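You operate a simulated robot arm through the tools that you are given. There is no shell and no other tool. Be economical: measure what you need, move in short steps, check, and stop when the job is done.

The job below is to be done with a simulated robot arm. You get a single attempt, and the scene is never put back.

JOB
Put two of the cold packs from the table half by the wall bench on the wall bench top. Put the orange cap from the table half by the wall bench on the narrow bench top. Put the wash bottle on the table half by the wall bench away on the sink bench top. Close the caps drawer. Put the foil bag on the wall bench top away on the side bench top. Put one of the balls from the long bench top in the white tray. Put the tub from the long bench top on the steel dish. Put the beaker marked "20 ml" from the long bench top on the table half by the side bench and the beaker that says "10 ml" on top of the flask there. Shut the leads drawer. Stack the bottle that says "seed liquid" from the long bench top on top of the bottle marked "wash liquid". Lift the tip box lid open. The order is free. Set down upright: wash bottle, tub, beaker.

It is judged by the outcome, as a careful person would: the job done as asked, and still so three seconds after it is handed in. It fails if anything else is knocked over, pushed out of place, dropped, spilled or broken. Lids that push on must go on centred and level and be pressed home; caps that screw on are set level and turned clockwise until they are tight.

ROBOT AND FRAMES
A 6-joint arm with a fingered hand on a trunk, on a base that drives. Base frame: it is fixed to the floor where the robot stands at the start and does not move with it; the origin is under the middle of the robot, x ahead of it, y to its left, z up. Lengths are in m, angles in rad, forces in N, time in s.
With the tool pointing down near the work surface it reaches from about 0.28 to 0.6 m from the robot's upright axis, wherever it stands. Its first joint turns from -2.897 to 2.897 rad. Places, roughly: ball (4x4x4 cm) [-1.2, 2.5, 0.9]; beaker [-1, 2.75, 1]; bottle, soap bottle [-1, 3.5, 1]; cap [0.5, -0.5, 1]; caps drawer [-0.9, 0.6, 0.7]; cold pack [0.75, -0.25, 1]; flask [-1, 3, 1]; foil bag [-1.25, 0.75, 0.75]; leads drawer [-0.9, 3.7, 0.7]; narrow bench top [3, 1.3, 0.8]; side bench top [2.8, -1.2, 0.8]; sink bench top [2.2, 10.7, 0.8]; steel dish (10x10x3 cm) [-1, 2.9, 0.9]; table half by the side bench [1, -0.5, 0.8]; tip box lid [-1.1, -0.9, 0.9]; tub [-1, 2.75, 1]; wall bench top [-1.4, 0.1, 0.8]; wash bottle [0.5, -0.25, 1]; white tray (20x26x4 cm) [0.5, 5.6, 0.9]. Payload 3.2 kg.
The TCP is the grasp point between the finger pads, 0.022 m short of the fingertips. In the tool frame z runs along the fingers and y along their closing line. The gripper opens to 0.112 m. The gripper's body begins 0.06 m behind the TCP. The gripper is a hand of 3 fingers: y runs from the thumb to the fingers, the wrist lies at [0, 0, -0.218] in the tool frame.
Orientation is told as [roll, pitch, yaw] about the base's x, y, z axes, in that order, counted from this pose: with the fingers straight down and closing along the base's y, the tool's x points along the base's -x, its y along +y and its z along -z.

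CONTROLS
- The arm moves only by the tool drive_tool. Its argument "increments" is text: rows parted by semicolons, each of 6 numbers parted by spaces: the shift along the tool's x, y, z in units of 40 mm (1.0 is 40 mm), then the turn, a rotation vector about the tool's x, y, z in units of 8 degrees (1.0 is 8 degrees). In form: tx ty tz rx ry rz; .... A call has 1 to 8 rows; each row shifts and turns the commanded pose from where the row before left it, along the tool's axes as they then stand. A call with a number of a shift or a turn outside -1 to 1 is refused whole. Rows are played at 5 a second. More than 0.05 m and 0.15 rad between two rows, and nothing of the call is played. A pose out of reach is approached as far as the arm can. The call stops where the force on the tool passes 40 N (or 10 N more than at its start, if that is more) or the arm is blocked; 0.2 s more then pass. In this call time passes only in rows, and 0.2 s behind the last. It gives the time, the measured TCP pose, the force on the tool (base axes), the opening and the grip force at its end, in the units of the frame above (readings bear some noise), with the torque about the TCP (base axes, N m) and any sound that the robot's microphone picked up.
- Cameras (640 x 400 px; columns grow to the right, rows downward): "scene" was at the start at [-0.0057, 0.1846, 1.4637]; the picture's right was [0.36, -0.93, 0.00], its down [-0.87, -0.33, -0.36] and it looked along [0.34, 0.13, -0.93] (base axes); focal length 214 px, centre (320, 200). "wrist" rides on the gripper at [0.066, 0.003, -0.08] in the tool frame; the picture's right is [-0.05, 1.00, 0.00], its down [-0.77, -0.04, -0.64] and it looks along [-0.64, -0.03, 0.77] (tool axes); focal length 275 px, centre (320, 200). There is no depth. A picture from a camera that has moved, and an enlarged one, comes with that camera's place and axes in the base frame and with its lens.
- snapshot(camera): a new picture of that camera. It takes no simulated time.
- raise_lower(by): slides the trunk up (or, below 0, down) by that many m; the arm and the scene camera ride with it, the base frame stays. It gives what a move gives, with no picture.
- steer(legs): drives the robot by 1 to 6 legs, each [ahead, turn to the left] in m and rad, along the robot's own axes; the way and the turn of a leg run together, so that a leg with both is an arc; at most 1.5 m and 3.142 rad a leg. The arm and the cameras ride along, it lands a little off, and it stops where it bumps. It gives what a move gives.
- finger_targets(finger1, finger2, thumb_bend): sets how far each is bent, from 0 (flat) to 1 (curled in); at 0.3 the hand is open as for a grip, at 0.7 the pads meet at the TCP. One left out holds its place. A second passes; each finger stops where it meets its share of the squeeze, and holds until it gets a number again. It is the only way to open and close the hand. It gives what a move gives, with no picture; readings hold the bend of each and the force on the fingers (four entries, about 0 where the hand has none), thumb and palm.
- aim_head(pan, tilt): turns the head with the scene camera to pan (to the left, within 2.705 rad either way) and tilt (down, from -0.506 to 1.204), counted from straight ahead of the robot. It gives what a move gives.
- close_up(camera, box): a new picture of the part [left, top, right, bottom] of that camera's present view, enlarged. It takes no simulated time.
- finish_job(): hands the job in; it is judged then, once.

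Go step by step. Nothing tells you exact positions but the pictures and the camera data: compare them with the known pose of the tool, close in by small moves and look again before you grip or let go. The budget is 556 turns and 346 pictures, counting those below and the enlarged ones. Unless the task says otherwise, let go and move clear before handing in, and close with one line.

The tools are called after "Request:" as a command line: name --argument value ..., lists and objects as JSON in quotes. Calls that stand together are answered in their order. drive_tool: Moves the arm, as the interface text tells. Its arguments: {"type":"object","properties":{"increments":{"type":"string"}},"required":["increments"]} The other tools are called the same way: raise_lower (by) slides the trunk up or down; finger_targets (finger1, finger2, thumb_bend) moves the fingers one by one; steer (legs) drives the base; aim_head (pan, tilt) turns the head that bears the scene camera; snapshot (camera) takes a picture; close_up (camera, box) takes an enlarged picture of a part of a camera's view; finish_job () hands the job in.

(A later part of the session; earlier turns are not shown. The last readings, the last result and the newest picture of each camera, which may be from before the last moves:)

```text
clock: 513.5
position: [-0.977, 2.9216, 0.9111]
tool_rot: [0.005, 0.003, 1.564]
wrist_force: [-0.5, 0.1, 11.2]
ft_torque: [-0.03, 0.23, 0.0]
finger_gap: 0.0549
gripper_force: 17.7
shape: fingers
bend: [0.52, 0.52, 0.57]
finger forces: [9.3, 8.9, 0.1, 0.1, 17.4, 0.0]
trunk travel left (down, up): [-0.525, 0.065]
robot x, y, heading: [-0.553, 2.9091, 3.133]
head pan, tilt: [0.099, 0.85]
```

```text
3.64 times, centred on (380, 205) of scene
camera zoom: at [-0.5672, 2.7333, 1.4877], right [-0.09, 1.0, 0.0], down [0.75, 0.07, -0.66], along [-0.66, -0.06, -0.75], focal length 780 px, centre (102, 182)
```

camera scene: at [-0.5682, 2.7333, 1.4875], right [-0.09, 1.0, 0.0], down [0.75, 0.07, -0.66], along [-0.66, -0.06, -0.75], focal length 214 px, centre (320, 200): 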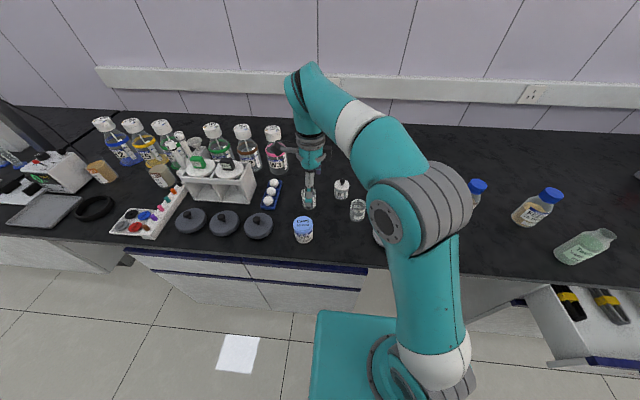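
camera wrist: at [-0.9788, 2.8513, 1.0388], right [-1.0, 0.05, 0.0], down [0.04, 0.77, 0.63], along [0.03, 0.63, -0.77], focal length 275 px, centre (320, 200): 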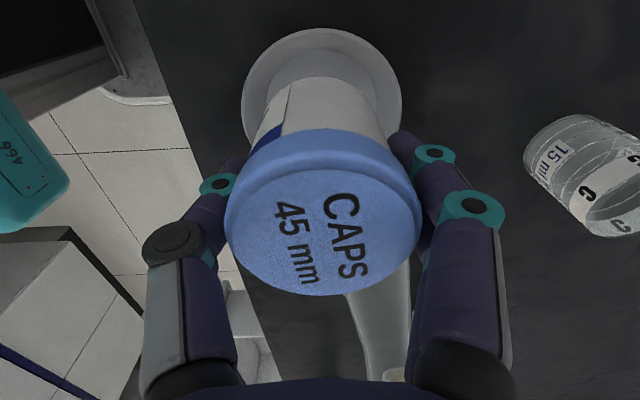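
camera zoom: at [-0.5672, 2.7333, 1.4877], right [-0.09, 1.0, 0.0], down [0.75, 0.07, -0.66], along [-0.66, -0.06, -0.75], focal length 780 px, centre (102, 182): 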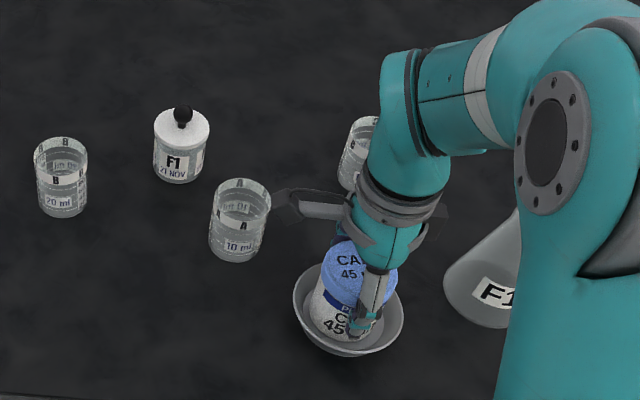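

Request:
drive_tool --increments "0 0 -0.05 0 0 0"

Request:
finger_targets --finger1 0.45 --finger2 0.45 --thumb_bend 0.48

Request:
drive_tool --increments "0 0 -0.4 0 0 0;0 0 -0.8 0 0 0;0 0 -1 0 0 0;0 0 -1 0 0 0;0 0 -1 0 0 0;0.9 0 0 0 0 0;0.9 0 0 0 0 0;0.9 0.3 0 0 0 0"

Request:
close_up --camera "scene" --box '[280, 150, 440, 260]'

Request:
snapshot --camera "wrist"

```text
clock: 513.9
position: [-0.9759, 2.9227, 0.9109]
tool_rot: [0.002, 0.006, 1.563]
wrist_force: [-1.2, -0.2, 4.5]
ft_torque: [0.01, 0.22, 0.02]
finger_gap: 0.0549
gripper_force: 17.9
shape: fingers
bend: [0.52, 0.52, 0.57]
finger forces: [9.7, 9.3, 0.0, 0.0, 16.8, 0.0]
trunk travel left (down, up): [-0.525, 0.065]
robot x, y, heading: [-0.5538, 2.9081, 3.133]
head pan, tilt: [0.099, 0.85]
```

```text
clock: 514.9
position: [-0.9763, 2.9212, 0.9118]
tool_rot: [0.003, 0.006, 1.565]
wrist_force: [0.5, -0.2, 0.3]
ft_torque: [-0.01, -0.02, 0.01]
finger_gap: 0.0646
gripper_force: 0.0
shape: fingers
bend: [0.45, 0.45, 0.48]
finger forces: [0.1, 0.1, 0.0, 0.0, 0.0, 0.0]
trunk travel left (down, up): [-0.525, 0.065]
robot x, y, heading: [-0.5507, 2.91, 3.134]
head pan, tilt: [0.099, 0.85]
```

```text
clock: 516.7
position: [-0.9895, 2.8147, 1.0801]
tool_rot: [0.004, 0.002, 1.564]
wrist_force: [-0.6, -1.0, -0.2]
ft_torque: [0.02, 0.0, 0.01]
finger_gap: 0.0645
gripper_force: 0.0
shape: fingers
bend: [0.45, 0.45, 0.48]
finger forces: [0.0, 0.1, 0.0, 0.0, 0.0, 0.1]
trunk travel left (down, up): [-0.525, 0.065]
robot x, y, heading: [-0.551, 2.9066, 3.139]
head pan, tilt: [0.099, 0.85]
```

```text
3.64 times, centred on (360, 205) of scene
camera zoom: at [-0.5685, 2.7329, 1.4874], right [-0.09, 1.0, 0.0], down [0.75, 0.07, -0.66], along [-0.66, -0.06, -0.75], focal length 780 px, centre (174, 182)
```

zoom: 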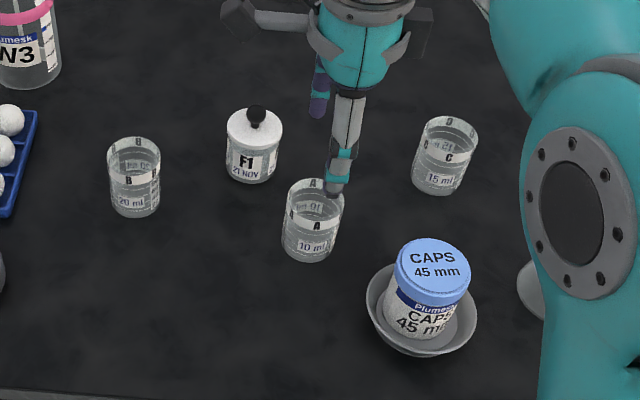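

```text
198 pictures are left
camera wrist: at [-0.9917, 2.7473, 1.1595], right [-1.0, 0.05, 0.0], down [0.04, 0.77, 0.63], along [0.03, 0.63, -0.77], focal length 275 px, centre (320, 200)
```

wrist: 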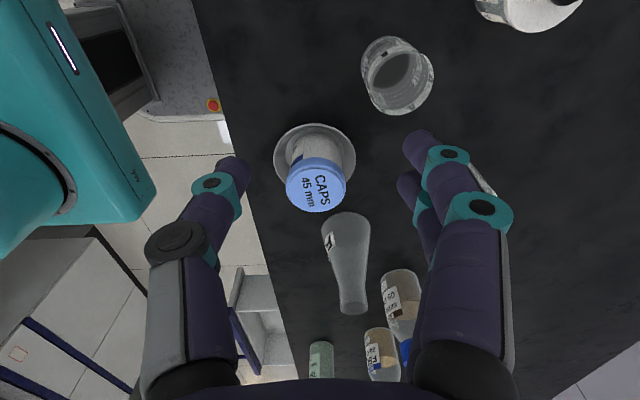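

The tub stands in the dish. Next, beaker A (10 ml) at about (-1.058, 2.827).

Request:
finger_targets --finger1 0.4 --finger2 0.4 --thumb_bend 0.4

Request:
drive_tool --increments "-0.15 0.85 0 0 0 0;-0.15 0.85 0 0 0 0;0 0 1 0 0 0;0 0 0.8 0 0 0"

Request:
snapshot --camera "wrist"

```text
clock: 517.7
position: [-0.9896, 2.8162, 1.0796]
tool_rot: [0.005, 0.008, 1.566]
wrist_force: [0.1, 0.4, 0.1]
ft_torque: [-0.02, 0.0, 0.01]
finger_gap: 0.0832
gripper_force: 0.1
shape: fingers
bend: [0.4, 0.4, 0.4]
finger forces: [0.0, 0.0, 0.1, 0.0, 0.0, 0.0]
trunk travel left (down, up): [-0.525, 0.065]
robot x, y, heading: [-0.5476, 2.9084, 3.132]
head pan, tilt: [0.099, 0.85]
```

```text
clock: 518.7
position: [-1.0599, 2.8271, 1.0063]
tool_rot: [0.002, 0.003, 1.565]
wrist_force: [-0.5, 0.0, 0.4]
ft_torque: [0.0, -0.01, -0.01]
finger_gap: 0.0833
gripper_force: 0.1
shape: fingers
bend: [0.4, 0.4, 0.4]
finger forces: [0.1, 0.0, 0.0, 0.0, 0.2, 0.0]
trunk travel left (down, up): [-0.525, 0.065]
robot x, y, heading: [-0.5463, 2.9068, 3.132]
head pan, tilt: [0.099, 0.85]
```

```text
197 pictures are left
camera wrist: at [-1.0618, 2.7601, 1.0863], right [-1.0, 0.05, 0.0], down [0.04, 0.77, 0.63], along [0.03, 0.63, -0.77], focal length 275 px, centre (320, 200)
```

wrist: 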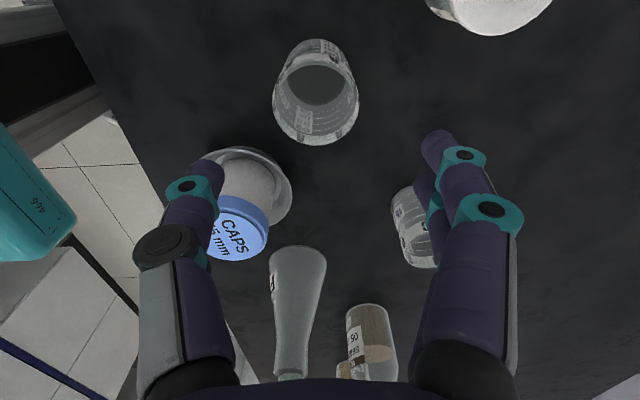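

Request:
drive_tool --increments "0.1 -0.1 0.9 0 0 0;0 0 1 0 0 0;0 0 0.9 0 0 0"

Request:
finger_targets --finger1 0.65 --finger2 0.65 --thumb_bend 0.65

Request:
drive_tool --increments "0 0 -0.5 0 0 0;0 0 -1 0 0 0;0 0 -1 0 0 0;0 0 -1 0 0 0;0 0 -1 0 0 0;0 0 -0.8 0 0 0"

Request:
snapshot --camera "wrist"

Request:
close_up --camera "scene" --box '[300, 130, 480, 250]'

```text
clock: 519.5
position: [-1.0559, 2.8256, 0.8931]
tool_rot: [0.003, 0.002, 1.564]
wrist_force: [0.1, 0.2, 0.2]
ft_torque: [-0.03, 0.02, 0.01]
finger_gap: 0.0834
gripper_force: 0.1
shape: fingers
bend: [0.4, 0.4, 0.4]
finger forces: [0.0, 0.0, 0.0, 0.0, 0.0, 0.1]
trunk travel left (down, up): [-0.525, 0.065]
robot x, y, heading: [-0.5503, 2.9073, 3.132]
head pan, tilt: [0.099, 0.85]
```

```text
clock: 520.5
position: [-1.0542, 2.8257, 0.8954]
tool_rot: [0.006, 0.005, 1.564]
wrist_force: [-0.3, -0.1, -0.3]
ft_torque: [0.01, 0.01, -0.02]
finger_gap: 0.0442
gripper_force: 11.9
shape: fingers
bend: [0.55, 0.56, 0.58]
finger forces: [6.2, 5.7, 0.0, 0.1, 11.9, 0.0]
trunk travel left (down, up): [-0.525, 0.065]
robot x, y, heading: [-0.5476, 2.909, 3.133]
head pan, tilt: [0.099, 0.85]
```

```text
clock: 521.9
position: [-1.0522, 2.8235, 1.1092]
tool_rot: [0.003, 0.007, 1.564]
wrist_force: [-0.5, -0.4, -0.4]
ft_torque: [-0.01, -0.03, 0.0]
finger_gap: 0.0441
gripper_force: 12.0
shape: fingers
bend: [0.55, 0.56, 0.58]
finger forces: [6.3, 5.9, 0.0, 0.0, 11.7, 0.0]
trunk travel left (down, up): [-0.525, 0.065]
robot x, y, heading: [-0.5479, 2.907, 3.139]
head pan, tilt: [0.099, 0.85]
```

```text
196 pictures are left
camera wrist: at [-1.0556, 2.7562, 1.189], right [-1.0, 0.05, 0.0], down [0.04, 0.77, 0.63], along [0.03, 0.63, -0.77], focal length 275 px, centre (320, 200)
```

wrist: 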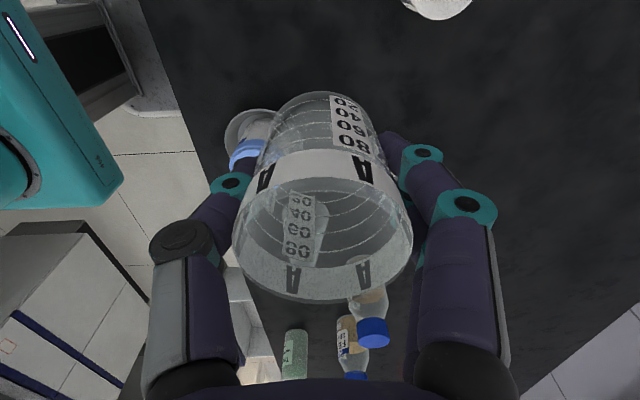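

```text
3.33 times, centred on (390, 190) of scene
camera zoom: at [-0.5682, 2.7333, 1.4874], right [-0.09, 1.0, 0.0], down [0.75, 0.07, -0.66], along [-0.66, -0.06, -0.75], focal length 715 px, centre (87, 233)
```

zoom: 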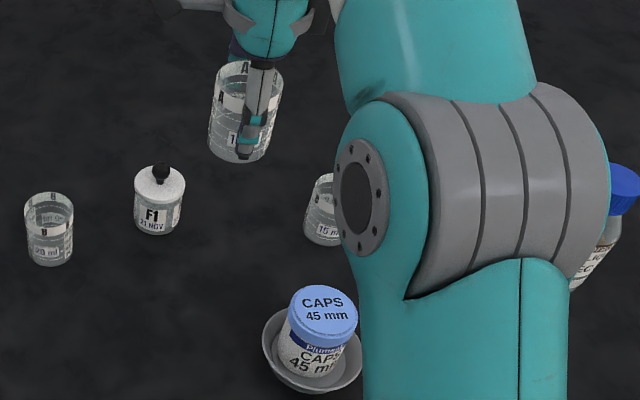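

Beaker A is lifted. Flask mouth triangulates to about (-1.018, 3.065, 0.983). I approach and look.

Request:
drive_tool --increments "-0.9 -0.2 0 0 0 0;-0.9 -0.2 0 0 0 0;-0.9 -0.2 0 0 0 0;-0.9 -0.2 0 0 0 0"

Request:
snapshot --camera "wrist"

Request:
snapshot --camera "scene"

```text
clock: 522.9
position: [-1.0214, 2.9667, 1.1081]
tool_rot: [0.003, 0.004, 1.564]
wrist_force: [-0.1, 1.1, -1.0]
ft_torque: [-0.03, -0.03, 0.0]
finger_gap: 0.0441
gripper_force: 11.9
shape: fingers
bend: [0.56, 0.56, 0.58]
finger forces: [6.3, 5.9, 0.0, 0.1, 11.5, 0.1]
trunk travel left (down, up): [-0.525, 0.065]
robot x, y, heading: [-0.5547, 2.9073, 3.134]
head pan, tilt: [0.099, 0.85]
```

```text
194 pictures are left
camera wrist: at [-1.0235, 2.9001, 1.1882], right [-1.0, 0.05, 0.0], down [0.04, 0.77, 0.63], along [0.03, 0.63, -0.77], focal length 275 px, centre (320, 200)
```

wrist: 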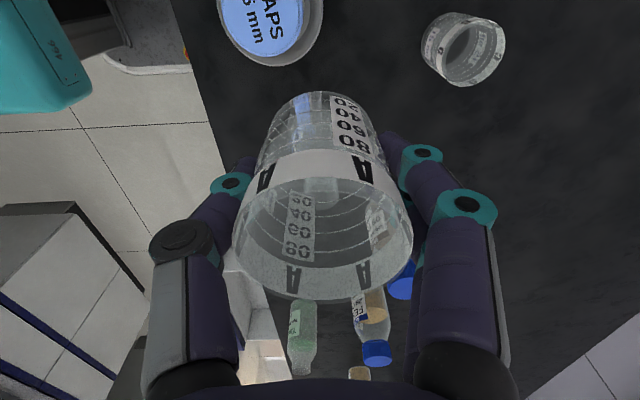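

```text
193 pictures are left
camera scene: at [-0.5681, 2.7339, 1.4875], right [-0.09, 1.0, 0.0], down [0.75, 0.07, -0.66], along [-0.66, -0.06, -0.75], focal length 214 px, centre (320, 200)
```

scene: 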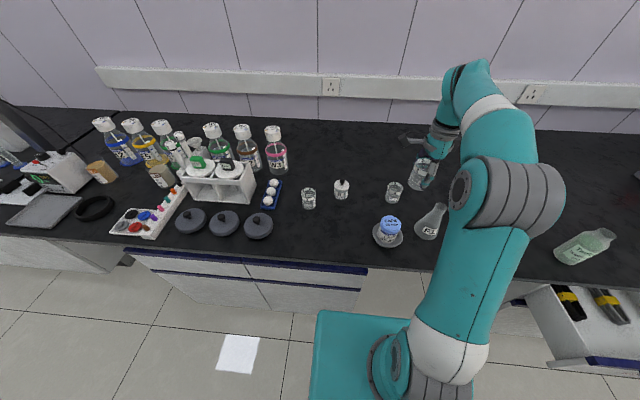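

Request:
close_up --camera "scene" --box '[380, 140, 480, 240]'

```text
4.00 times, centred on (430, 190) of scene
camera zoom: at [-0.5681, 2.7339, 1.4875], right [-0.09, 1.0, 0.0], down [0.75, 0.07, -0.66], along [-0.66, -0.06, -0.75], focal length 858 px, centre (-120, 240)
```

zoom: 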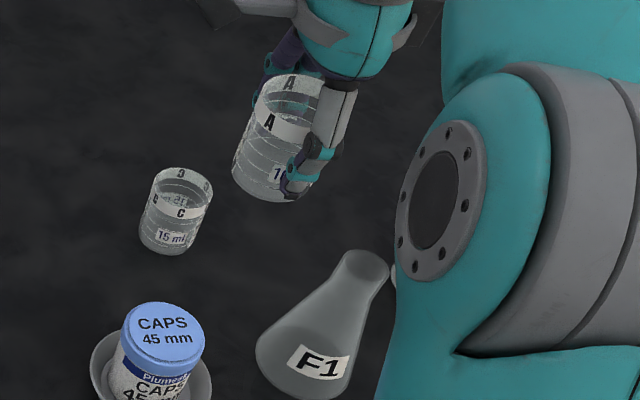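

Request:
drive_tool --increments "-0.9 -0.03 0 0 0 0;-0.9 -0.03 0 0 0 0;-0.63 -0.03 0 0 0 0;0 0 0.6 0 0 0;0 0 0.5 0 0 0"

Request:
close_up --camera "scene" --box '[380, 140, 480, 240]'

Request:
close_up --camera "wrist" --box '[200, 60, 440, 260]'

```text
clock: 524.1
position: [-1.0153, 3.0639, 1.0639]
tool_rot: [0.003, 0.006, 1.564]
wrist_force: [-0.2, 0.6, -1.1]
ft_torque: [0.01, -0.02, 0.01]
finger_gap: 0.0437
gripper_force: 11.8
shape: fingers
bend: [0.56, 0.56, 0.58]
finger forces: [6.2, 5.9, 0.0, 0.1, 11.6, 0.1]
trunk travel left (down, up): [-0.525, 0.065]
robot x, y, heading: [-0.5505, 2.9077, 3.135]
head pan, tilt: [0.099, 0.85]
```

```text
4.00 times, centred on (430, 190) of scene
camera zoom: at [-0.5683, 2.7334, 1.4875], right [-0.09, 1.0, 0.0], down [0.75, 0.07, -0.66], along [-0.66, -0.06, -0.75], focal length 858 px, centre (-120, 240)
```

zoom: 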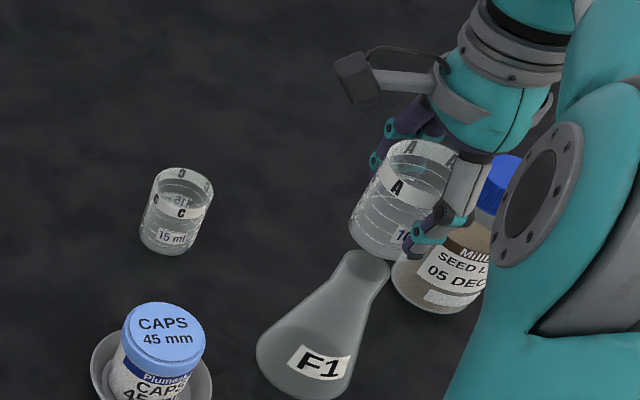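

```text
2.00 times, centred on (320, 160) of wrist
camera zoom: at [-1.0186, 2.9963, 1.1434], right [-1.0, 0.05, 0.0], down [0.04, 0.77, 0.63], along [0.03, 0.63, -0.78], focal length 551 px, centre (320, 280)
```

zoom: 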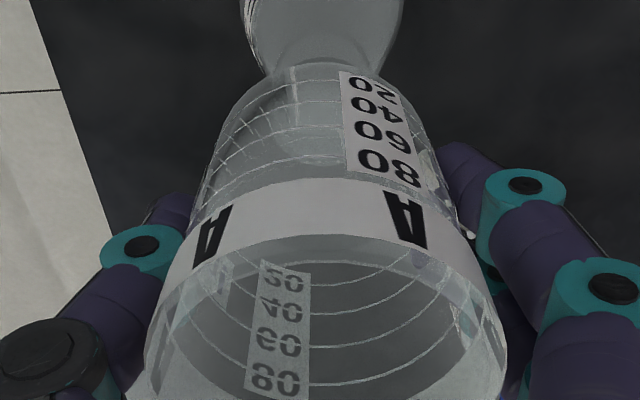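

Well aligned. I lower slowly onto the flask's mouth.

Request:
drive_tool --increments "0 0 0.4 0 0 0;0 0 0.2 0 0 0;0 0 0.1 0 0 0"

Request:
drive_tool --increments "0 0 0.06 0 0 0;0 0 0.05 0 0 0"

```text
clock: 524.9
position: [-1.0151, 3.0646, 1.0367]
tool_rot: [0.003, 0.006, 1.563]
wrist_force: [-0.2, 0.3, 0.0]
ft_torque: [0.02, 0.0, 0.02]
finger_gap: 0.044
gripper_force: 12.2
shape: fingers
bend: [0.56, 0.56, 0.58]
finger forces: [6.3, 5.9, 0.0, 0.0, 11.5, 0.0]
trunk travel left (down, up): [-0.525, 0.065]
robot x, y, heading: [-0.5489, 2.9078, 3.136]
head pan, tilt: [0.099, 0.85]
```

```text
clock: 525.5
position: [-1.0164, 3.064, 1.0312]
tool_rot: [0.003, 0.005, 1.565]
wrist_force: [-0.6, 0.3, 0.3]
ft_torque: [0.01, 0.01, 0.01]
finger_gap: 0.0441
gripper_force: 11.6
shape: fingers
bend: [0.56, 0.56, 0.58]
finger forces: [6.3, 5.8, 0.2, 0.1, 11.5, 0.1]
trunk travel left (down, up): [-0.525, 0.065]
robot x, y, heading: [-0.5504, 2.9101, 3.132]
head pan, tilt: [0.099, 0.85]
```

Request:
drive_tool --increments "0 0 0.05 0 0 0;0 0 0.05 0 0 0"

Request:
close_up --camera "scene" --box '[400, 160, 470, 230]'

```text
clock: 526.1
position: [-1.0161, 3.0641, 1.0279]
tool_rot: [0.005, 0.003, 1.564]
wrist_force: [-0.5, 0.6, 6.2]
ft_torque: [-0.01, -0.02, -0.01]
finger_gap: 0.0437
gripper_force: 12.6
shape: fingers
bend: [0.56, 0.57, 0.59]
finger forces: [6.7, 6.2, 0.1, 0.0, 12.2, 0.0]
trunk travel left (down, up): [-0.525, 0.065]
robot x, y, heading: [-0.5507, 2.9072, 3.133]
head pan, tilt: [0.099, 0.85]
```

```text
5.71 times, centred on (435, 195) of scene
camera zoom: at [-0.5676, 2.7333, 1.4876], right [-0.09, 1.0, 0.0], down [0.75, 0.07, -0.66], along [-0.66, -0.06, -0.75], focal length 1226 px, centre (-337, 229)
```

zoom: 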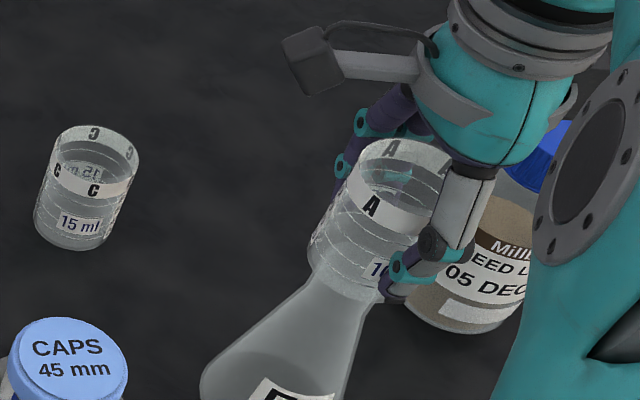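

Request:
drive_tool --increments "0 0 -0.03 0 0 0"

Request:
finger_targets --finger1 0.45 --finger2 0.45 --thumb_bend 0.47

Request:
close_up --camera "scene" --box '[400, 160, 470, 230]'

```text
clock: 526.5
position: [-1.0158, 3.065, 1.0281]
tool_rot: [0.0, 0.006, 1.565]
wrist_force: [0.2, -0.1, 1.9]
ft_torque: [0.0, -0.03, 0.0]
finger_gap: 0.0437
gripper_force: 12.3
shape: fingers
bend: [0.56, 0.57, 0.59]
finger forces: [6.6, 6.4, 0.0, 0.0, 12.2, 0.0]
trunk travel left (down, up): [-0.525, 0.065]
robot x, y, heading: [-0.5498, 2.9095, 3.136]
head pan, tilt: [0.099, 0.85]
```

```text
clock: 527.5
position: [-1.0161, 3.0642, 1.0283]
tool_rot: [0.004, 0.004, 1.563]
wrist_force: [-0.5, -0.1, 0.7]
ft_torque: [0.01, -0.03, -0.02]
finger_gap: 0.0657
gripper_force: 0.1
shape: fingers
bend: [0.45, 0.45, 0.47]
finger forces: [0.1, 0.0, 0.0, 0.0, 0.0, 0.0]
trunk travel left (down, up): [-0.525, 0.065]
robot x, y, heading: [-0.5512, 2.9085, 3.138]
head pan, tilt: [0.099, 0.85]
```

```text
5.71 times, centred on (435, 195) of scene
camera zoom: at [-0.5682, 2.7334, 1.4874], right [-0.09, 1.0, 0.0], down [0.75, 0.07, -0.66], along [-0.66, -0.06, -0.75], focal length 1226 px, centre (-337, 229)
```

zoom: 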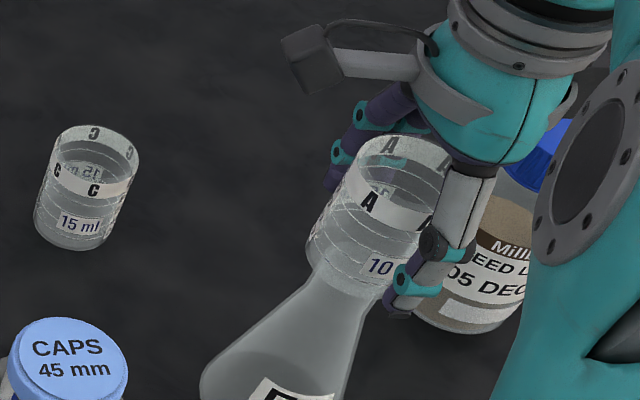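

It stands. I lift straight up and away.

Request:
drive_tool --increments "0 0 -0.5 0 0 0;0 0 -0.7 0 0 0;0 0 -0.8 0 0 0;0 -0.5 -0.8 0 0 0;0 -0.9 0 0 0 0;0 -0.9 0 0 0 0;0.9 0 0 0 0 0;0.9 0 0 0 0 0"

Request:
close_up --camera "scene" --box '[370, 130, 480, 250]'

```text
clock: 529.3
position: [-0.9251, 2.9922, 1.1393]
tool_rot: [0.003, 0.007, 1.564]
wrist_force: [0.4, 0.2, 0.1]
ft_torque: [0.01, -0.01, 0.0]
finger_gap: 0.0662
gripper_force: 0.2
shape: fingers
bend: [0.45, 0.45, 0.47]
finger forces: [0.0, 0.0, 0.0, 0.1, 0.1, 0.0]
trunk travel left (down, up): [-0.525, 0.065]
robot x, y, heading: [-0.5524, 2.9049, 3.131]
head pan, tilt: [0.099, 0.85]
```

```text
3.33 times, centred on (425, 190) of scene
camera zoom: at [-0.5681, 2.7329, 1.4874], right [-0.09, 1.0, 0.0], down [0.75, 0.07, -0.66], along [-0.66, -0.06, -0.75], focal length 715 px, centre (-30, 233)
```

zoom: 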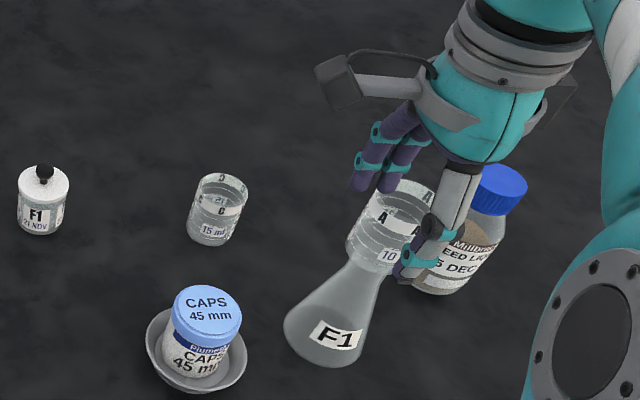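

Beaker A stands on the flask. Next I close the leads drawer before working on the bottles; I drive in front of it.

Request:
steer --legs '[[-0.3, 0], [0, -1.57], [0.72, 0], [0, 1.57]]'

Request:
aim_head --pan -0.1 --tilt 0.8

Request:
snapshot --camera "scene"

Request:
snapshot --camera "wrist"

```text
clock: 542.5
position: [-0.6139, 3.7192, 1.1402]
tool_rot: [0.006, 0.006, 1.536]
wrist_force: [-0.3, -0.1, 0.0]
ft_torque: [0.03, 0.02, -0.04]
finger_gap: 0.0658
gripper_force: 0.2
shape: fingers
bend: [0.45, 0.45, 0.47]
finger forces: [0.0, 0.0, 0.1, 0.0, 0.0, 0.0]
trunk travel left (down, up): [-0.525, 0.065]
robot x, y, heading: [-0.2426, 3.6249, 3.111]
head pan, tilt: [0.099, 0.85]
```

```text
clock: 543.2
position: [-0.6135, 3.719, 1.1401]
tool_rot: [0.006, 0.004, 1.536]
wrist_force: [0.8, -0.4, 1.0]
ft_torque: [-0.04, -0.02, 0.0]
finger_gap: 0.0662
gripper_force: 0.0
shape: fingers
bend: [0.45, 0.45, 0.47]
finger forces: [0.0, 0.0, 0.0, 0.0, 0.1, 0.1]
trunk travel left (down, up): [-0.525, 0.065]
robot x, y, heading: [-0.2403, 3.6252, 3.109]
head pan, tilt: [-0.099, 0.799]
```

```text
186 pictures are left
camera scene: at [-0.2648, 3.4662, 1.4915], right [0.13, 0.99, 0.0], down [0.71, -0.1, -0.7], along [-0.69, 0.09, -0.72], focal length 214 px, centre (320, 200)
```

scene: 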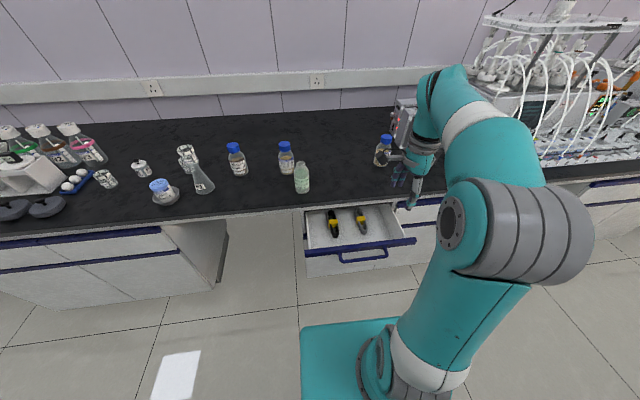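

```text
185 pictures are left
camera wrist: at [-0.6173, 3.6527, 1.2195], right [-1.0, 0.08, 0.0], down [0.07, 0.77, 0.63], along [0.05, 0.63, -0.77], focal length 275 px, centre (320, 200)
```

wrist: 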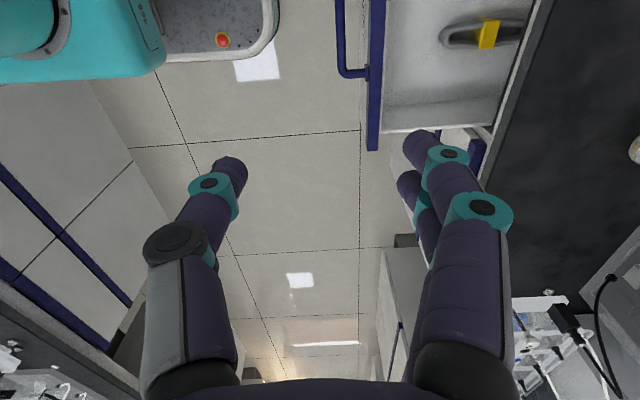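

Request:
close_up --camera "scene" --box '[220, 120, 340, 210]'

Request:
close_up --camera "scene" --box '[350, 110, 430, 190]'

```text
4.44 times, centred on (280, 165) of scene
camera zoom: at [-0.2648, 3.4662, 1.4915], right [0.13, 0.99, 0.0], down [0.71, -0.1, -0.7], along [-0.69, 0.09, -0.72], focal length 953 px, centre (498, 356)
```

zoom: 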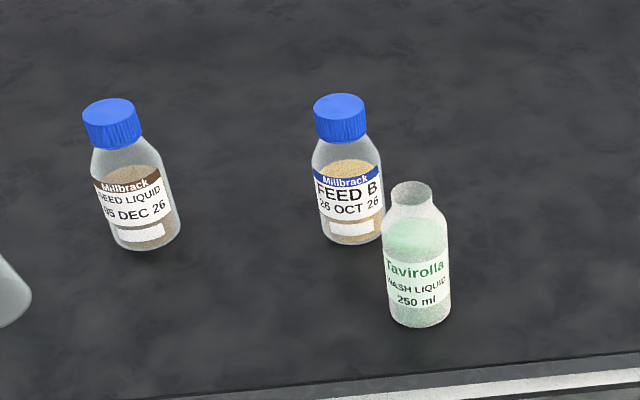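

```text
5.00 times, centred on (390, 150) of scene
camera zoom: at [-0.2648, 3.4662, 1.4915], right [0.13, 0.99, 0.0], down [0.71, -0.1, -0.7], along [-0.69, 0.09, -0.72], focal length 1072 px, centre (-30, 450)
```

zoom: 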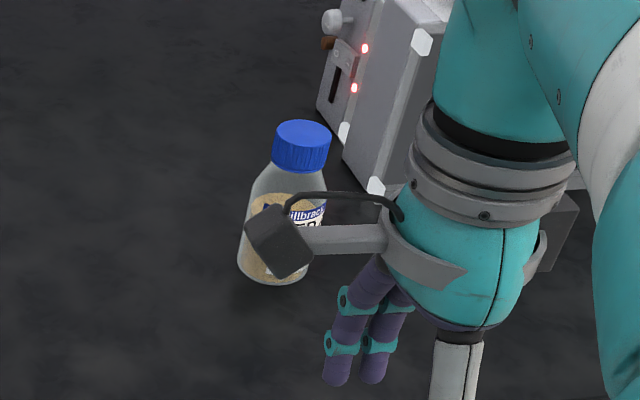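

The wash liquid bottle is the green open one next to FEED B. First the drawer: I rotate the hand back, close the fingers, lower the trunk.

Request:
drive_tool --increments "0 0 0 0 0 -0.95;0 0 0 0 0 -0.95;0 0 0 0 0 -0.95;0 0 0 0 0 -0.95;0 0 0 0 0 -0.95;0 0 0 0 0 -0.95;0 0 0 0 0 -0.95;0 0 0 0 0 -0.95"

Request:
drive_tool --increments "0 0 0 0 0 -0.95;0 0 0 0 0 -0.95;0 0 0 0 0 -0.95;0 0 0 0 0 -0.8"

Request:
finger_targets --finger1 0.7 --finger2 0.7 --thumb_bend 0.7

Request:
raise_lower --by -0.15

```text
clock: 545.0
position: [-0.6115, 3.7189, 1.1385]
tool_rot: [0.006, -0.001, 2.597]
wrist_force: [0.0, 0.3, -0.1]
ft_torque: [0.03, -0.03, 0.05]
finger_gap: 0.0662
gripper_force: 0.0
shape: fingers
bend: [0.45, 0.45, 0.47]
finger forces: [0.0, 0.0, 0.0, 0.0, 0.1, 0.0]
trunk travel left (down, up): [-0.525, 0.065]
robot x, y, heading: [-0.2441, 3.6245, 3.106]
head pan, tilt: [-0.099, 0.799]
```

```text
clock: 546.0
position: [-0.6121, 3.7208, 1.14]
tool_rot: [0.005, -0.003, 3.109]
wrist_force: [-0.2, -0.6, 0.0]
ft_torque: [0.0, 0.0, -0.01]
finger_gap: 0.0661
gripper_force: 0.1
shape: fingers
bend: [0.45, 0.45, 0.47]
finger forces: [0.1, 0.0, 0.0, 0.1, 0.0, 0.0]
trunk travel left (down, up): [-0.525, 0.065]
robot x, y, heading: [-0.2391, 3.6223, 3.106]
head pan, tilt: [-0.099, 0.799]
```

```text
clock: 547.0
position: [-0.6123, 3.7203, 1.1394]
tool_rot: [0.003, -0.005, 3.106]
wrist_force: [-0.5, -0.7, 0.3]
ft_torque: [0.02, 0.03, 0.0]
finger_gap: 0.0026
gripper_force: 0.1
shape: fingers
bend: [0.7, 0.7, 0.7]
finger forces: [0.0, 0.1, 0.1, 0.0, 0.0, 0.1]
trunk travel left (down, up): [-0.525, 0.065]
robot x, y, heading: [-0.2403, 3.6257, 3.11]
head pan, tilt: [-0.099, 0.799]
```

```text
clock: 548.8
position: [-0.6131, 3.7208, 0.99]
tool_rot: [0.006, -0.004, 3.107]
wrist_force: [-0.3, 0.8, -0.1]
ft_torque: [-0.01, 0.01, 0.0]
finger_gap: 0.0032
gripper_force: 0.2
shape: fingers
bend: [0.7, 0.7, 0.7]
finger forces: [0.0, 0.0, 0.0, 0.0, 0.0, 0.0]
trunk travel left (down, up): [-0.375, 0.215]
robot x, y, heading: [-0.243, 3.6231, 3.105]
head pan, tilt: [-0.099, 0.799]
```

Request:
drive_tool --increments "0.8 0.5 0 0 0 0;0.8 0.4 0 0 0 0;0 0 1 0 0 0;0 0 1 0 0 0;0 0 1 0 0 0;0 0 1 0 0 0;0 0 1 0 0 0;0 0 0.6 0 0 0"

Request:
snapshot --camera "scene"

```text
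clock: 550.6
position: [-0.5532, 3.6792, 0.764]
tool_rot: [0.006, -0.004, 3.104]
wrist_force: [0.0, 0.5, 0.3]
ft_torque: [0.01, -0.02, -0.03]
finger_gap: 0.0029
gripper_force: 0.2
shape: fingers
bend: [0.7, 0.7, 0.7]
finger forces: [0.1, 0.0, 0.0, 0.0, 0.1, 0.0]
trunk travel left (down, up): [-0.375, 0.215]
robot x, y, heading: [-0.2415, 3.6251, 3.1]
head pan, tilt: [-0.099, 0.799]
```

```text
182 pictures are left
camera scene: at [-0.2649, 3.4663, 1.3415], right [0.13, 0.99, 0.0], down [0.71, -0.1, -0.7], along [-0.69, 0.09, -0.72], focal length 214 px, centre (320, 200)
```

scene: 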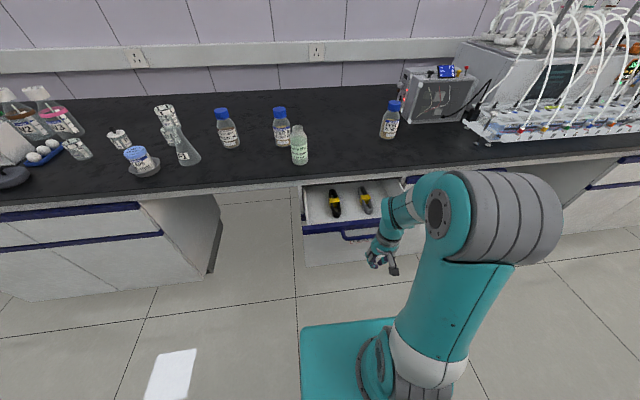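

Same geometry as before. I push it in.

Request:
drive_tool --increments "-0.8 0 0 0 0 0;-0.8 0 0 0 0 0;-0.8 0 0 0 0 0;-0.8 0 0 0 0 0;-0.8 0 0 0 0 0;-0.8 0 0 0 0 0;-0.7 0 0 0 0 0;-0.6 0 0 0 0 0"

Request:
snapshot --camera "scene"

```text
clock: 552.4
position: [-0.7959, 3.6913, 0.7657]
tool_rot: [0.002, -0.005, 3.107]
wrist_force: [-0.1, 0.2, -0.2]
ft_torque: [-0.02, 0.02, -0.02]
finger_gap: 0.0029
gripper_force: 0.1
shape: fingers
bend: [0.7, 0.7, 0.7]
finger forces: [0.0, 0.0, 0.1, 0.1, 0.0, 0.0]
trunk travel left (down, up): [-0.375, 0.215]
robot x, y, heading: [-0.241, 3.6252, 3.102]
head pan, tilt: [-0.099, 0.799]
```

```text
181 pictures are left
camera scene: at [-0.2649, 3.4664, 1.3415], right [0.13, 0.99, 0.0], down [0.71, -0.1, -0.7], along [-0.69, 0.09, -0.72], focal length 214 px, centre (320, 200)
```

scene: 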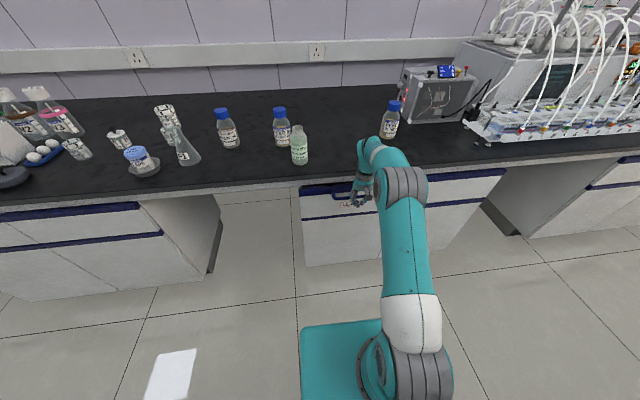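

Request:
drive_tool --increments "0.9 0 0 0 0 0;0.9 0 0 0 0 0;0.9 0 0 0 0 0"

Request:
steer --legs '[[0.12, 0]]'

Request:
drive_tool --increments "-0.7 0 0 0 0 0;-0.6 0 0 0 0 0;-0.5 0 0 0 0 0;-0.4 0 0 0 0 0;-0.4 0 0 0 0 0;-0.4 0 0 0 0 0;-0.4 0 0 0 0 0"

Request:
snapshot --camera "scene"

```text
clock: 553.2
position: [-0.6874, 3.6879, 0.7668]
tool_rot: [0.004, -0.003, 3.108]
wrist_force: [-0.1, 0.3, -0.2]
ft_torque: [0.0, 0.02, 0.02]
finger_gap: 0.0027
gripper_force: 0.1
shape: fingers
bend: [0.7, 0.7, 0.7]
finger forces: [0.0, 0.0, 0.1, 0.0, 0.0, 0.0]
trunk travel left (down, up): [-0.375, 0.215]
robot x, y, heading: [-0.2439, 3.6275, 3.107]
head pan, tilt: [-0.099, 0.799]
```

```text
clock: 554.4
position: [-0.8094, 3.6909, 0.768]
tool_rot: [0.006, -0.004, 3.108]
wrist_force: [-0.2, -0.1, 0.8]
ft_torque: [0.0, 0.01, 0.01]
finger_gap: 0.003
gripper_force: 0.1
shape: fingers
bend: [0.7, 0.7, 0.7]
finger forces: [0.1, 0.0, 0.1, 0.0, 0.0, 0.0]
trunk travel left (down, up): [-0.375, 0.215]
robot x, y, heading: [-0.3637, 3.6292, 3.112]
head pan, tilt: [-0.099, 0.799]
```

```text
clock: 554.8
position: [-0.8215, 3.6898, 0.7675]
tool_rot: [0.01, 0.02, 3.104]
wrist_force: [17.7, -1.3, 8.6]
ft_torque: [-0.15, -0.01, 0.26]
finger_gap: 0.0028
gripper_force: 10.0
shape: fingers
bend: [0.7, 0.71, 0.7]
finger forces: [0.1, 19.6, 0.0, 0.0, 0.0, 0.0]
trunk travel left (down, up): [-0.375, 0.215]
robot x, y, heading: [-0.3629, 3.6286, 3.11]
head pan, tilt: [-0.099, 0.799]
stopped in row 1: the force on the tool passed its limit at 68 N (the readings are from after the stop); the commanded pose is now the measured one
```

```text
180 pictures are left
camera scene: at [-0.3833, 3.4701, 1.3417], right [0.13, 0.99, 0.0], down [0.71, -0.09, -0.7], along [-0.69, 0.09, -0.72], focal length 214 px, centre (320, 200)
```

scene: 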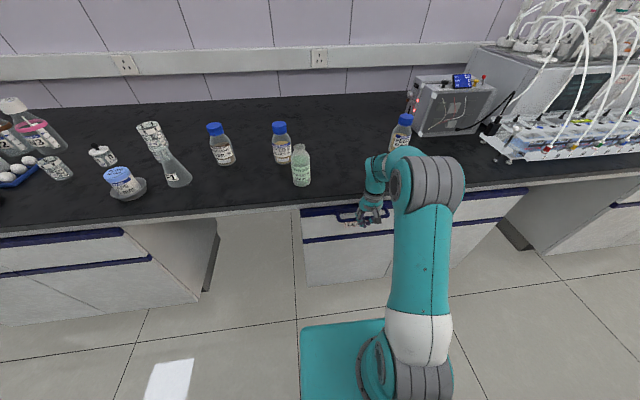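

The drawer is shut. I retract, raise the trunk fully, and re-park for the seed bottle.

Request:
drive_tool --increments "1 0 0 0 0 0;1 0 0 0 0 0;0.6 0 0 0 0 0;0 0 -1 0 0 0;0 0 -1 0 0 0;0 0 -1 0 0 0;0 0 -1 0 0 0"

Request:
raise_lower --by 0.21

Request:
steer --legs '[[-0.15, 0], [0, 0.85], [0.44, 0], [0, -0.82]]'

Request:
aim_head --pan 0 --tilt 0.85

Request:
snapshot --camera "scene"

Request:
snapshot --camera "wrist"

```text
clock: 556.4
position: [-0.7228, 3.6863, 0.9293]
tool_rot: [0.011, 0.02, 3.105]
wrist_force: [-0.5, -0.6, -0.4]
ft_torque: [0.0, 0.05, 0.01]
finger_gap: 0.0029
gripper_force: 0.0
shape: fingers
bend: [0.7, 0.7, 0.7]
finger forces: [0.0, 0.1, 0.1, 0.0, 0.0, 0.1]
trunk travel left (down, up): [-0.375, 0.215]
robot x, y, heading: [-0.3644, 3.629, 3.105]
head pan, tilt: [-0.099, 0.799]
```

```text
clock: 558.7
position: [-0.723, 3.6868, 1.1395]
tool_rot: [0.009, 0.019, 3.103]
wrist_force: [-0.6, -0.4, -0.1]
ft_torque: [-0.03, 0.0, -0.01]
finger_gap: 0.003
gripper_force: 0.1
shape: fingers
bend: [0.7, 0.7, 0.7]
finger forces: [0.0, 0.0, 0.0, 0.0, 0.1, 0.1]
trunk travel left (down, up): [-0.585, 0.005]
robot x, y, heading: [-0.3638, 3.6271, 3.107]
head pan, tilt: [-0.099, 0.799]
```

```text
clock: 566.6
position: [-0.8783, 3.3595, 1.1394]
tool_rot: [0.009, 0.019, 3.116]
wrist_force: [0.4, -0.9, -0.5]
ft_torque: [-0.03, -0.01, 0.0]
finger_gap: 0.0028
gripper_force: 0.0
shape: fingers
bend: [0.7, 0.7, 0.7]
finger forces: [0.0, 0.0, 0.0, 0.0, 0.0, 0.0]
trunk travel left (down, up): [-0.585, 0.005]
robot x, y, heading: [-0.5165, 3.3065, 3.121]
head pan, tilt: [-0.099, 0.799]
```

```text
clock: 567.3
position: [-0.8797, 3.3594, 1.1394]
tool_rot: [0.008, 0.019, 3.118]
wrist_force: [0.0, 0.3, 0.4]
ft_torque: [0.02, 0.0, -0.01]
finger_gap: 0.0029
gripper_force: 0.0
shape: fingers
bend: [0.7, 0.7, 0.7]
finger forces: [0.0, 0.0, 0.0, 0.1, 0.0, 0.0]
trunk travel left (down, up): [-0.585, 0.005]
robot x, y, heading: [-0.5173, 3.3074, 3.124]
head pan, tilt: [0.0, 0.85]
```

```text
179 pictures are left
camera scene: at [-0.5382, 3.1399, 1.5475], right [0.02, 1.0, 0.0], down [0.75, -0.01, -0.66], along [-0.66, 0.01, -0.75], focal length 214 px, centre (320, 200)
```

scene: 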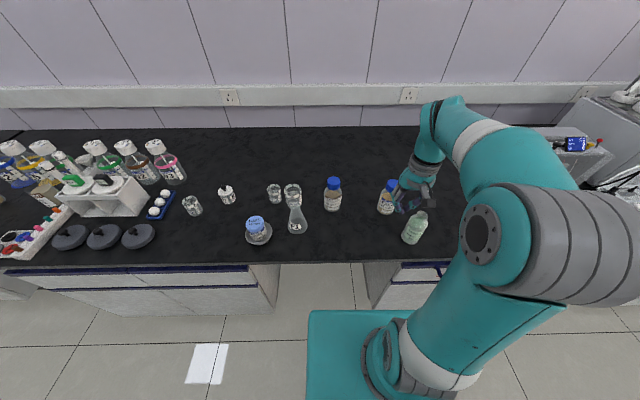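

```text
178 pictures are left
camera wrist: at [-0.8131, 3.3546, 1.2198], right [-0.07, -1.0, 0.01], down [-0.78, 0.06, 0.62], along [-0.62, 0.04, -0.78], focal length 275 px, centre (320, 200)
```

wrist: 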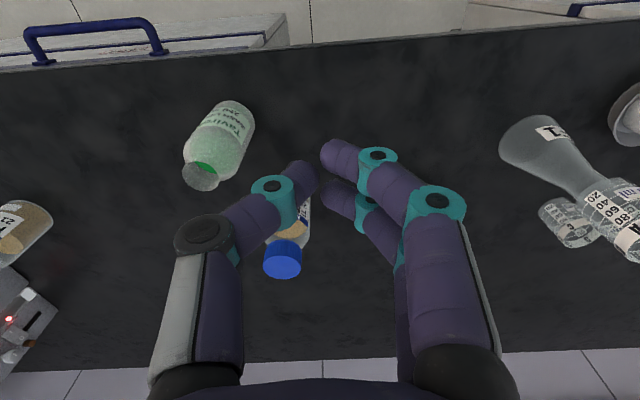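

The wash bottle's mouth is about (-0.952, 3.481, 0.995); the seed bottle is at (-1.097, 3.205). I come at the seed bottle's cap horizontally with open fingers.

Request:
finger_targets --finger1 0.37 --finger2 0.37 --thumb_bend 0.37

Request:
drive_tool --increments "0 0.95 0 0 -0.14 0;0 0.95 0 0 0 0;0 0.95 0 0 0 0;-0.2 0.95 0 0 0 0;0 0 1 0 0 0;0 0 1 0 0 0;0 0 0.9 0 0 0;0 0 0.8 0 0 0"

Request:
snapshot --camera "wrist"

Request:
close_up --camera "scene" --box '[260, 140, 440, 260]'

```text
clock: 568.3
position: [-0.88, 3.3607, 1.1392]
tool_rot: [0.01, 0.019, 3.117]
wrist_force: [-0.4, -0.9, 1.0]
ft_torque: [-0.02, 0.01, -0.01]
finger_gap: 0.0921
gripper_force: 0.0
shape: fingers
bend: [0.37, 0.37, 0.37]
finger forces: [0.0, 0.0, 0.0, 0.1, 0.0, 0.1]
trunk travel left (down, up): [-0.585, 0.005]
robot x, y, heading: [-0.5163, 3.3091, 3.123]
head pan, tilt: [0.0, 0.85]
```

```text
clock: 570.1
position: [-0.8891, 3.2052, 0.9905]
tool_rot: [0.008, -0.002, 3.115]
wrist_force: [0.3, -0.6, -0.5]
ft_torque: [0.03, 0.05, 0.02]
finger_gap: 0.0918
gripper_force: 0.0
shape: fingers
bend: [0.37, 0.37, 0.37]
finger forces: [0.0, 0.1, 0.1, 0.0, 0.0, 0.1]
trunk travel left (down, up): [-0.585, 0.005]
robot x, y, heading: [-0.5178, 3.3068, 3.121]
head pan, tilt: [0.0, 0.85]
```

```text
177 pictures are left
camera wrist: at [-0.8218, 3.2005, 1.0709], right [-0.07, -1.0, 0.01], down [-0.77, 0.06, 0.64], along [-0.64, 0.04, -0.77], focal length 275 px, centre (320, 200)
```

wrist: 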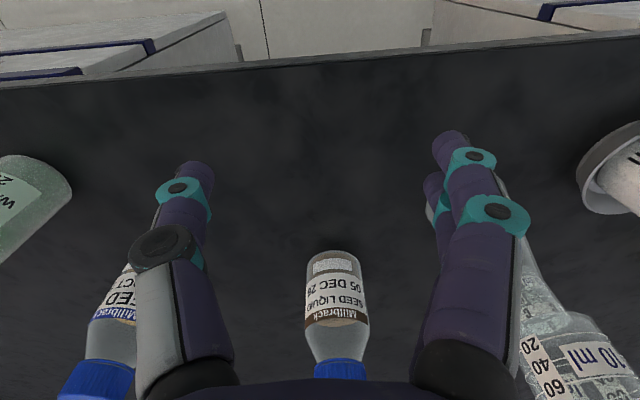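

```text
3.33 times, centred on (350, 200) of scene
camera zoom: at [-0.5385, 3.1397, 1.5475], right [0.02, 1.0, 0.0], down [0.75, -0.01, -0.66], along [-0.66, 0.01, -0.75], focal length 715 px, centre (220, 200)
```

zoom: 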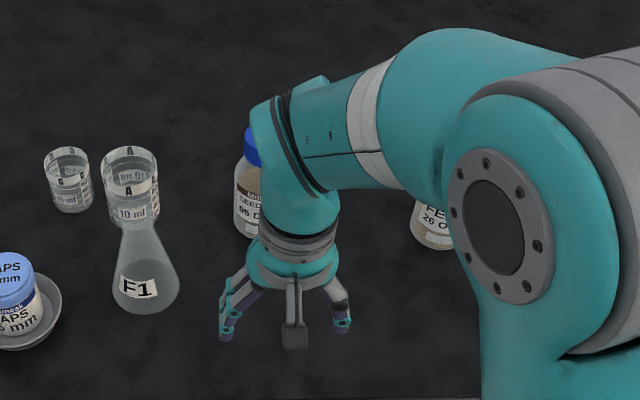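

Request:
drive_tool --increments "-0.9 0.1 0 0 0 0;-0.9 0 0 0 0 0;-0.9 0 0 0 0 0;-0.9 0 0 0 0 0"

Request:
snapshot --camera "wrist"

Request:
close_up --camera "scene" --box '[260, 120, 440, 240]'

```text
clock: 571.1
position: [-1.0325, 3.2069, 0.9935]
tool_rot: [0.009, -0.001, 3.114]
wrist_force: [-1.0, -0.5, -0.4]
ft_torque: [0.02, -0.03, 0.0]
finger_gap: 0.0917
gripper_force: 0.0
shape: fingers
bend: [0.37, 0.37, 0.37]
finger forces: [0.1, 0.0, 0.0, 0.1, 0.2, 0.0]
trunk travel left (down, up): [-0.585, 0.005]
robot x, y, heading: [-0.5204, 3.3076, 3.122]
head pan, tilt: [0.0, 0.85]
```

```text
175 pictures are left
camera wrist: at [-0.9656, 3.2009, 1.0727], right [-0.07, -1.0, 0.01], down [-0.77, 0.06, 0.64], along [-0.63, 0.04, -0.77], focal length 275 px, centre (320, 200)
```

wrist: 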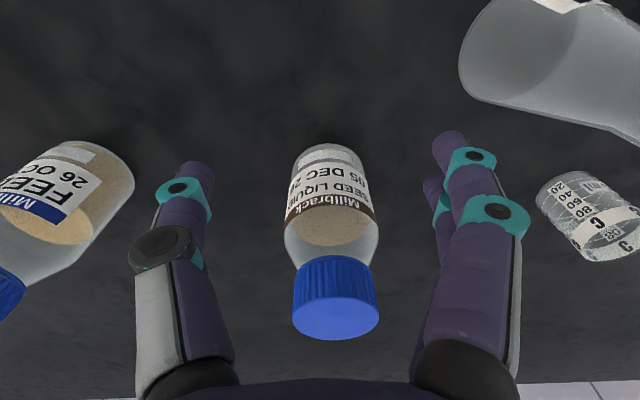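

```text
3.33 times, centred on (350, 180) of scene
camera zoom: at [-0.5389, 3.1397, 1.5474], right [0.02, 1.0, 0.0], down [0.75, -0.01, -0.66], along [-0.66, 0.01, -0.75], focal length 715 px, centre (220, 267)
```

zoom: 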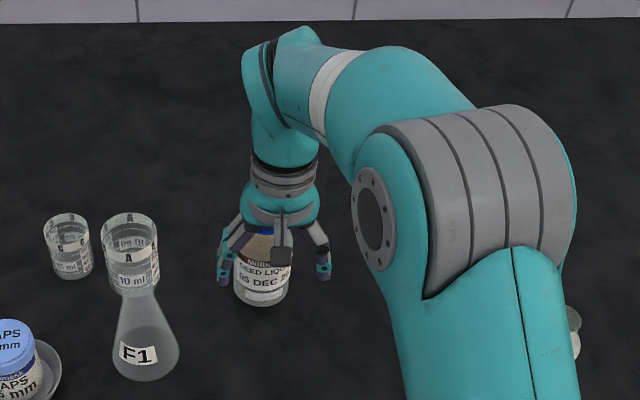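

Request:
drive_tool --increments "-0.6 0.15 0.2 0 0 0;-0.6 0 0 0 0 0;-0.45 0 0 0 0 0"

Request:
snapshot --camera "wrist"

```text
clock: 571.9
position: [-1.1006, 3.2021, 0.9836]
tool_rot: [0.008, 0.0, 3.114]
wrist_force: [0.1, -0.2, -0.3]
ft_torque: [0.05, 0.0, -0.02]
finger_gap: 0.0917
gripper_force: 0.1
shape: fingers
bend: [0.37, 0.37, 0.37]
finger forces: [0.0, 0.1, 0.0, 0.0, 0.0, 0.1]
trunk travel left (down, up): [-0.585, 0.005]
robot x, y, heading: [-0.5159, 3.3051, 3.12]
head pan, tilt: [0.0, 0.85]
```

```text
173 pictures are left
camera wrist: at [-1.0331, 3.1966, 1.0636], right [-0.07, -1.0, 0.01], down [-0.77, 0.06, 0.64], along [-0.64, 0.04, -0.77], focal length 275 px, centre (320, 200)
```

wrist: 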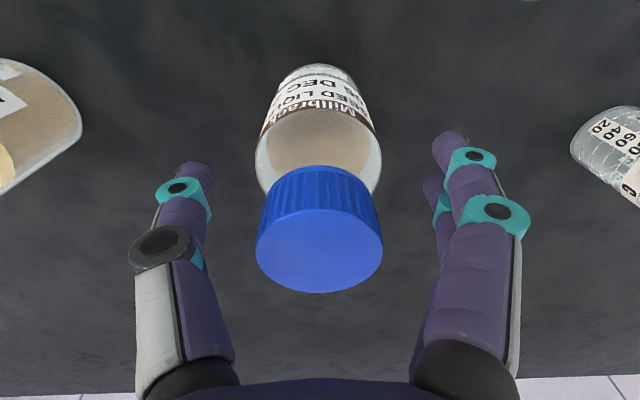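

Request:
finger_targets --finger1 0.7 --finger2 0.7 --thumb_bend 0.7

Request:
drive_tool --increments "0 0 -0.3 0 0 0;0.1 0 -0.3 0 0 0"

Request:
snapshot --camera "wrist"

```text
clock: 572.9
position: [-1.0996, 3.2016, 0.9838]
tool_rot: [0.01, 0.0, 3.117]
wrist_force: [1.7, 0.8, 0.0]
ft_torque: [-0.09, -0.03, -0.03]
finger_gap: 0.0205
gripper_force: 10.1
shape: fingers
bend: [0.67, 0.56, 0.63]
finger forces: [2.6, 8.3, 0.1, 0.0, 8.8, 0.1]
trunk travel left (down, up): [-0.585, 0.005]
robot x, y, heading: [-0.5176, 3.3071, 3.117]
head pan, tilt: [0.0, 0.85]
```

```text
clock: 573.5
position: [-1.0967, 3.2024, 1.0086]
tool_rot: [0.009, -0.002, 3.116]
wrist_force: [-0.5, 0.0, -0.7]
ft_torque: [-0.01, 0.0, 0.0]
finger_gap: 0.0028
gripper_force: 0.0
shape: fingers
bend: [0.7, 0.69, 0.7]
finger forces: [0.1, 0.0, 0.0, 0.0, 0.0, 0.0]
trunk travel left (down, up): [-0.585, 0.005]
robot x, y, heading: [-0.518, 3.3059, 3.125]
head pan, tilt: [0.0, 0.85]
```

```text
172 pictures are left
camera wrist: at [-1.0293, 3.1964, 1.0887], right [-0.07, -1.0, 0.01], down [-0.77, 0.06, 0.64], along [-0.63, 0.04, -0.77], focal length 275 px, centre (320, 200)
```

wrist: 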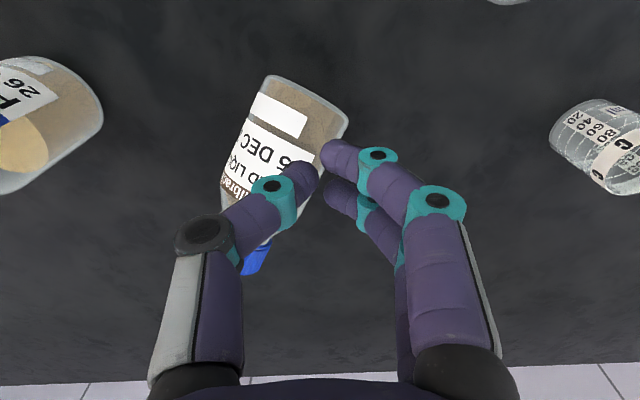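

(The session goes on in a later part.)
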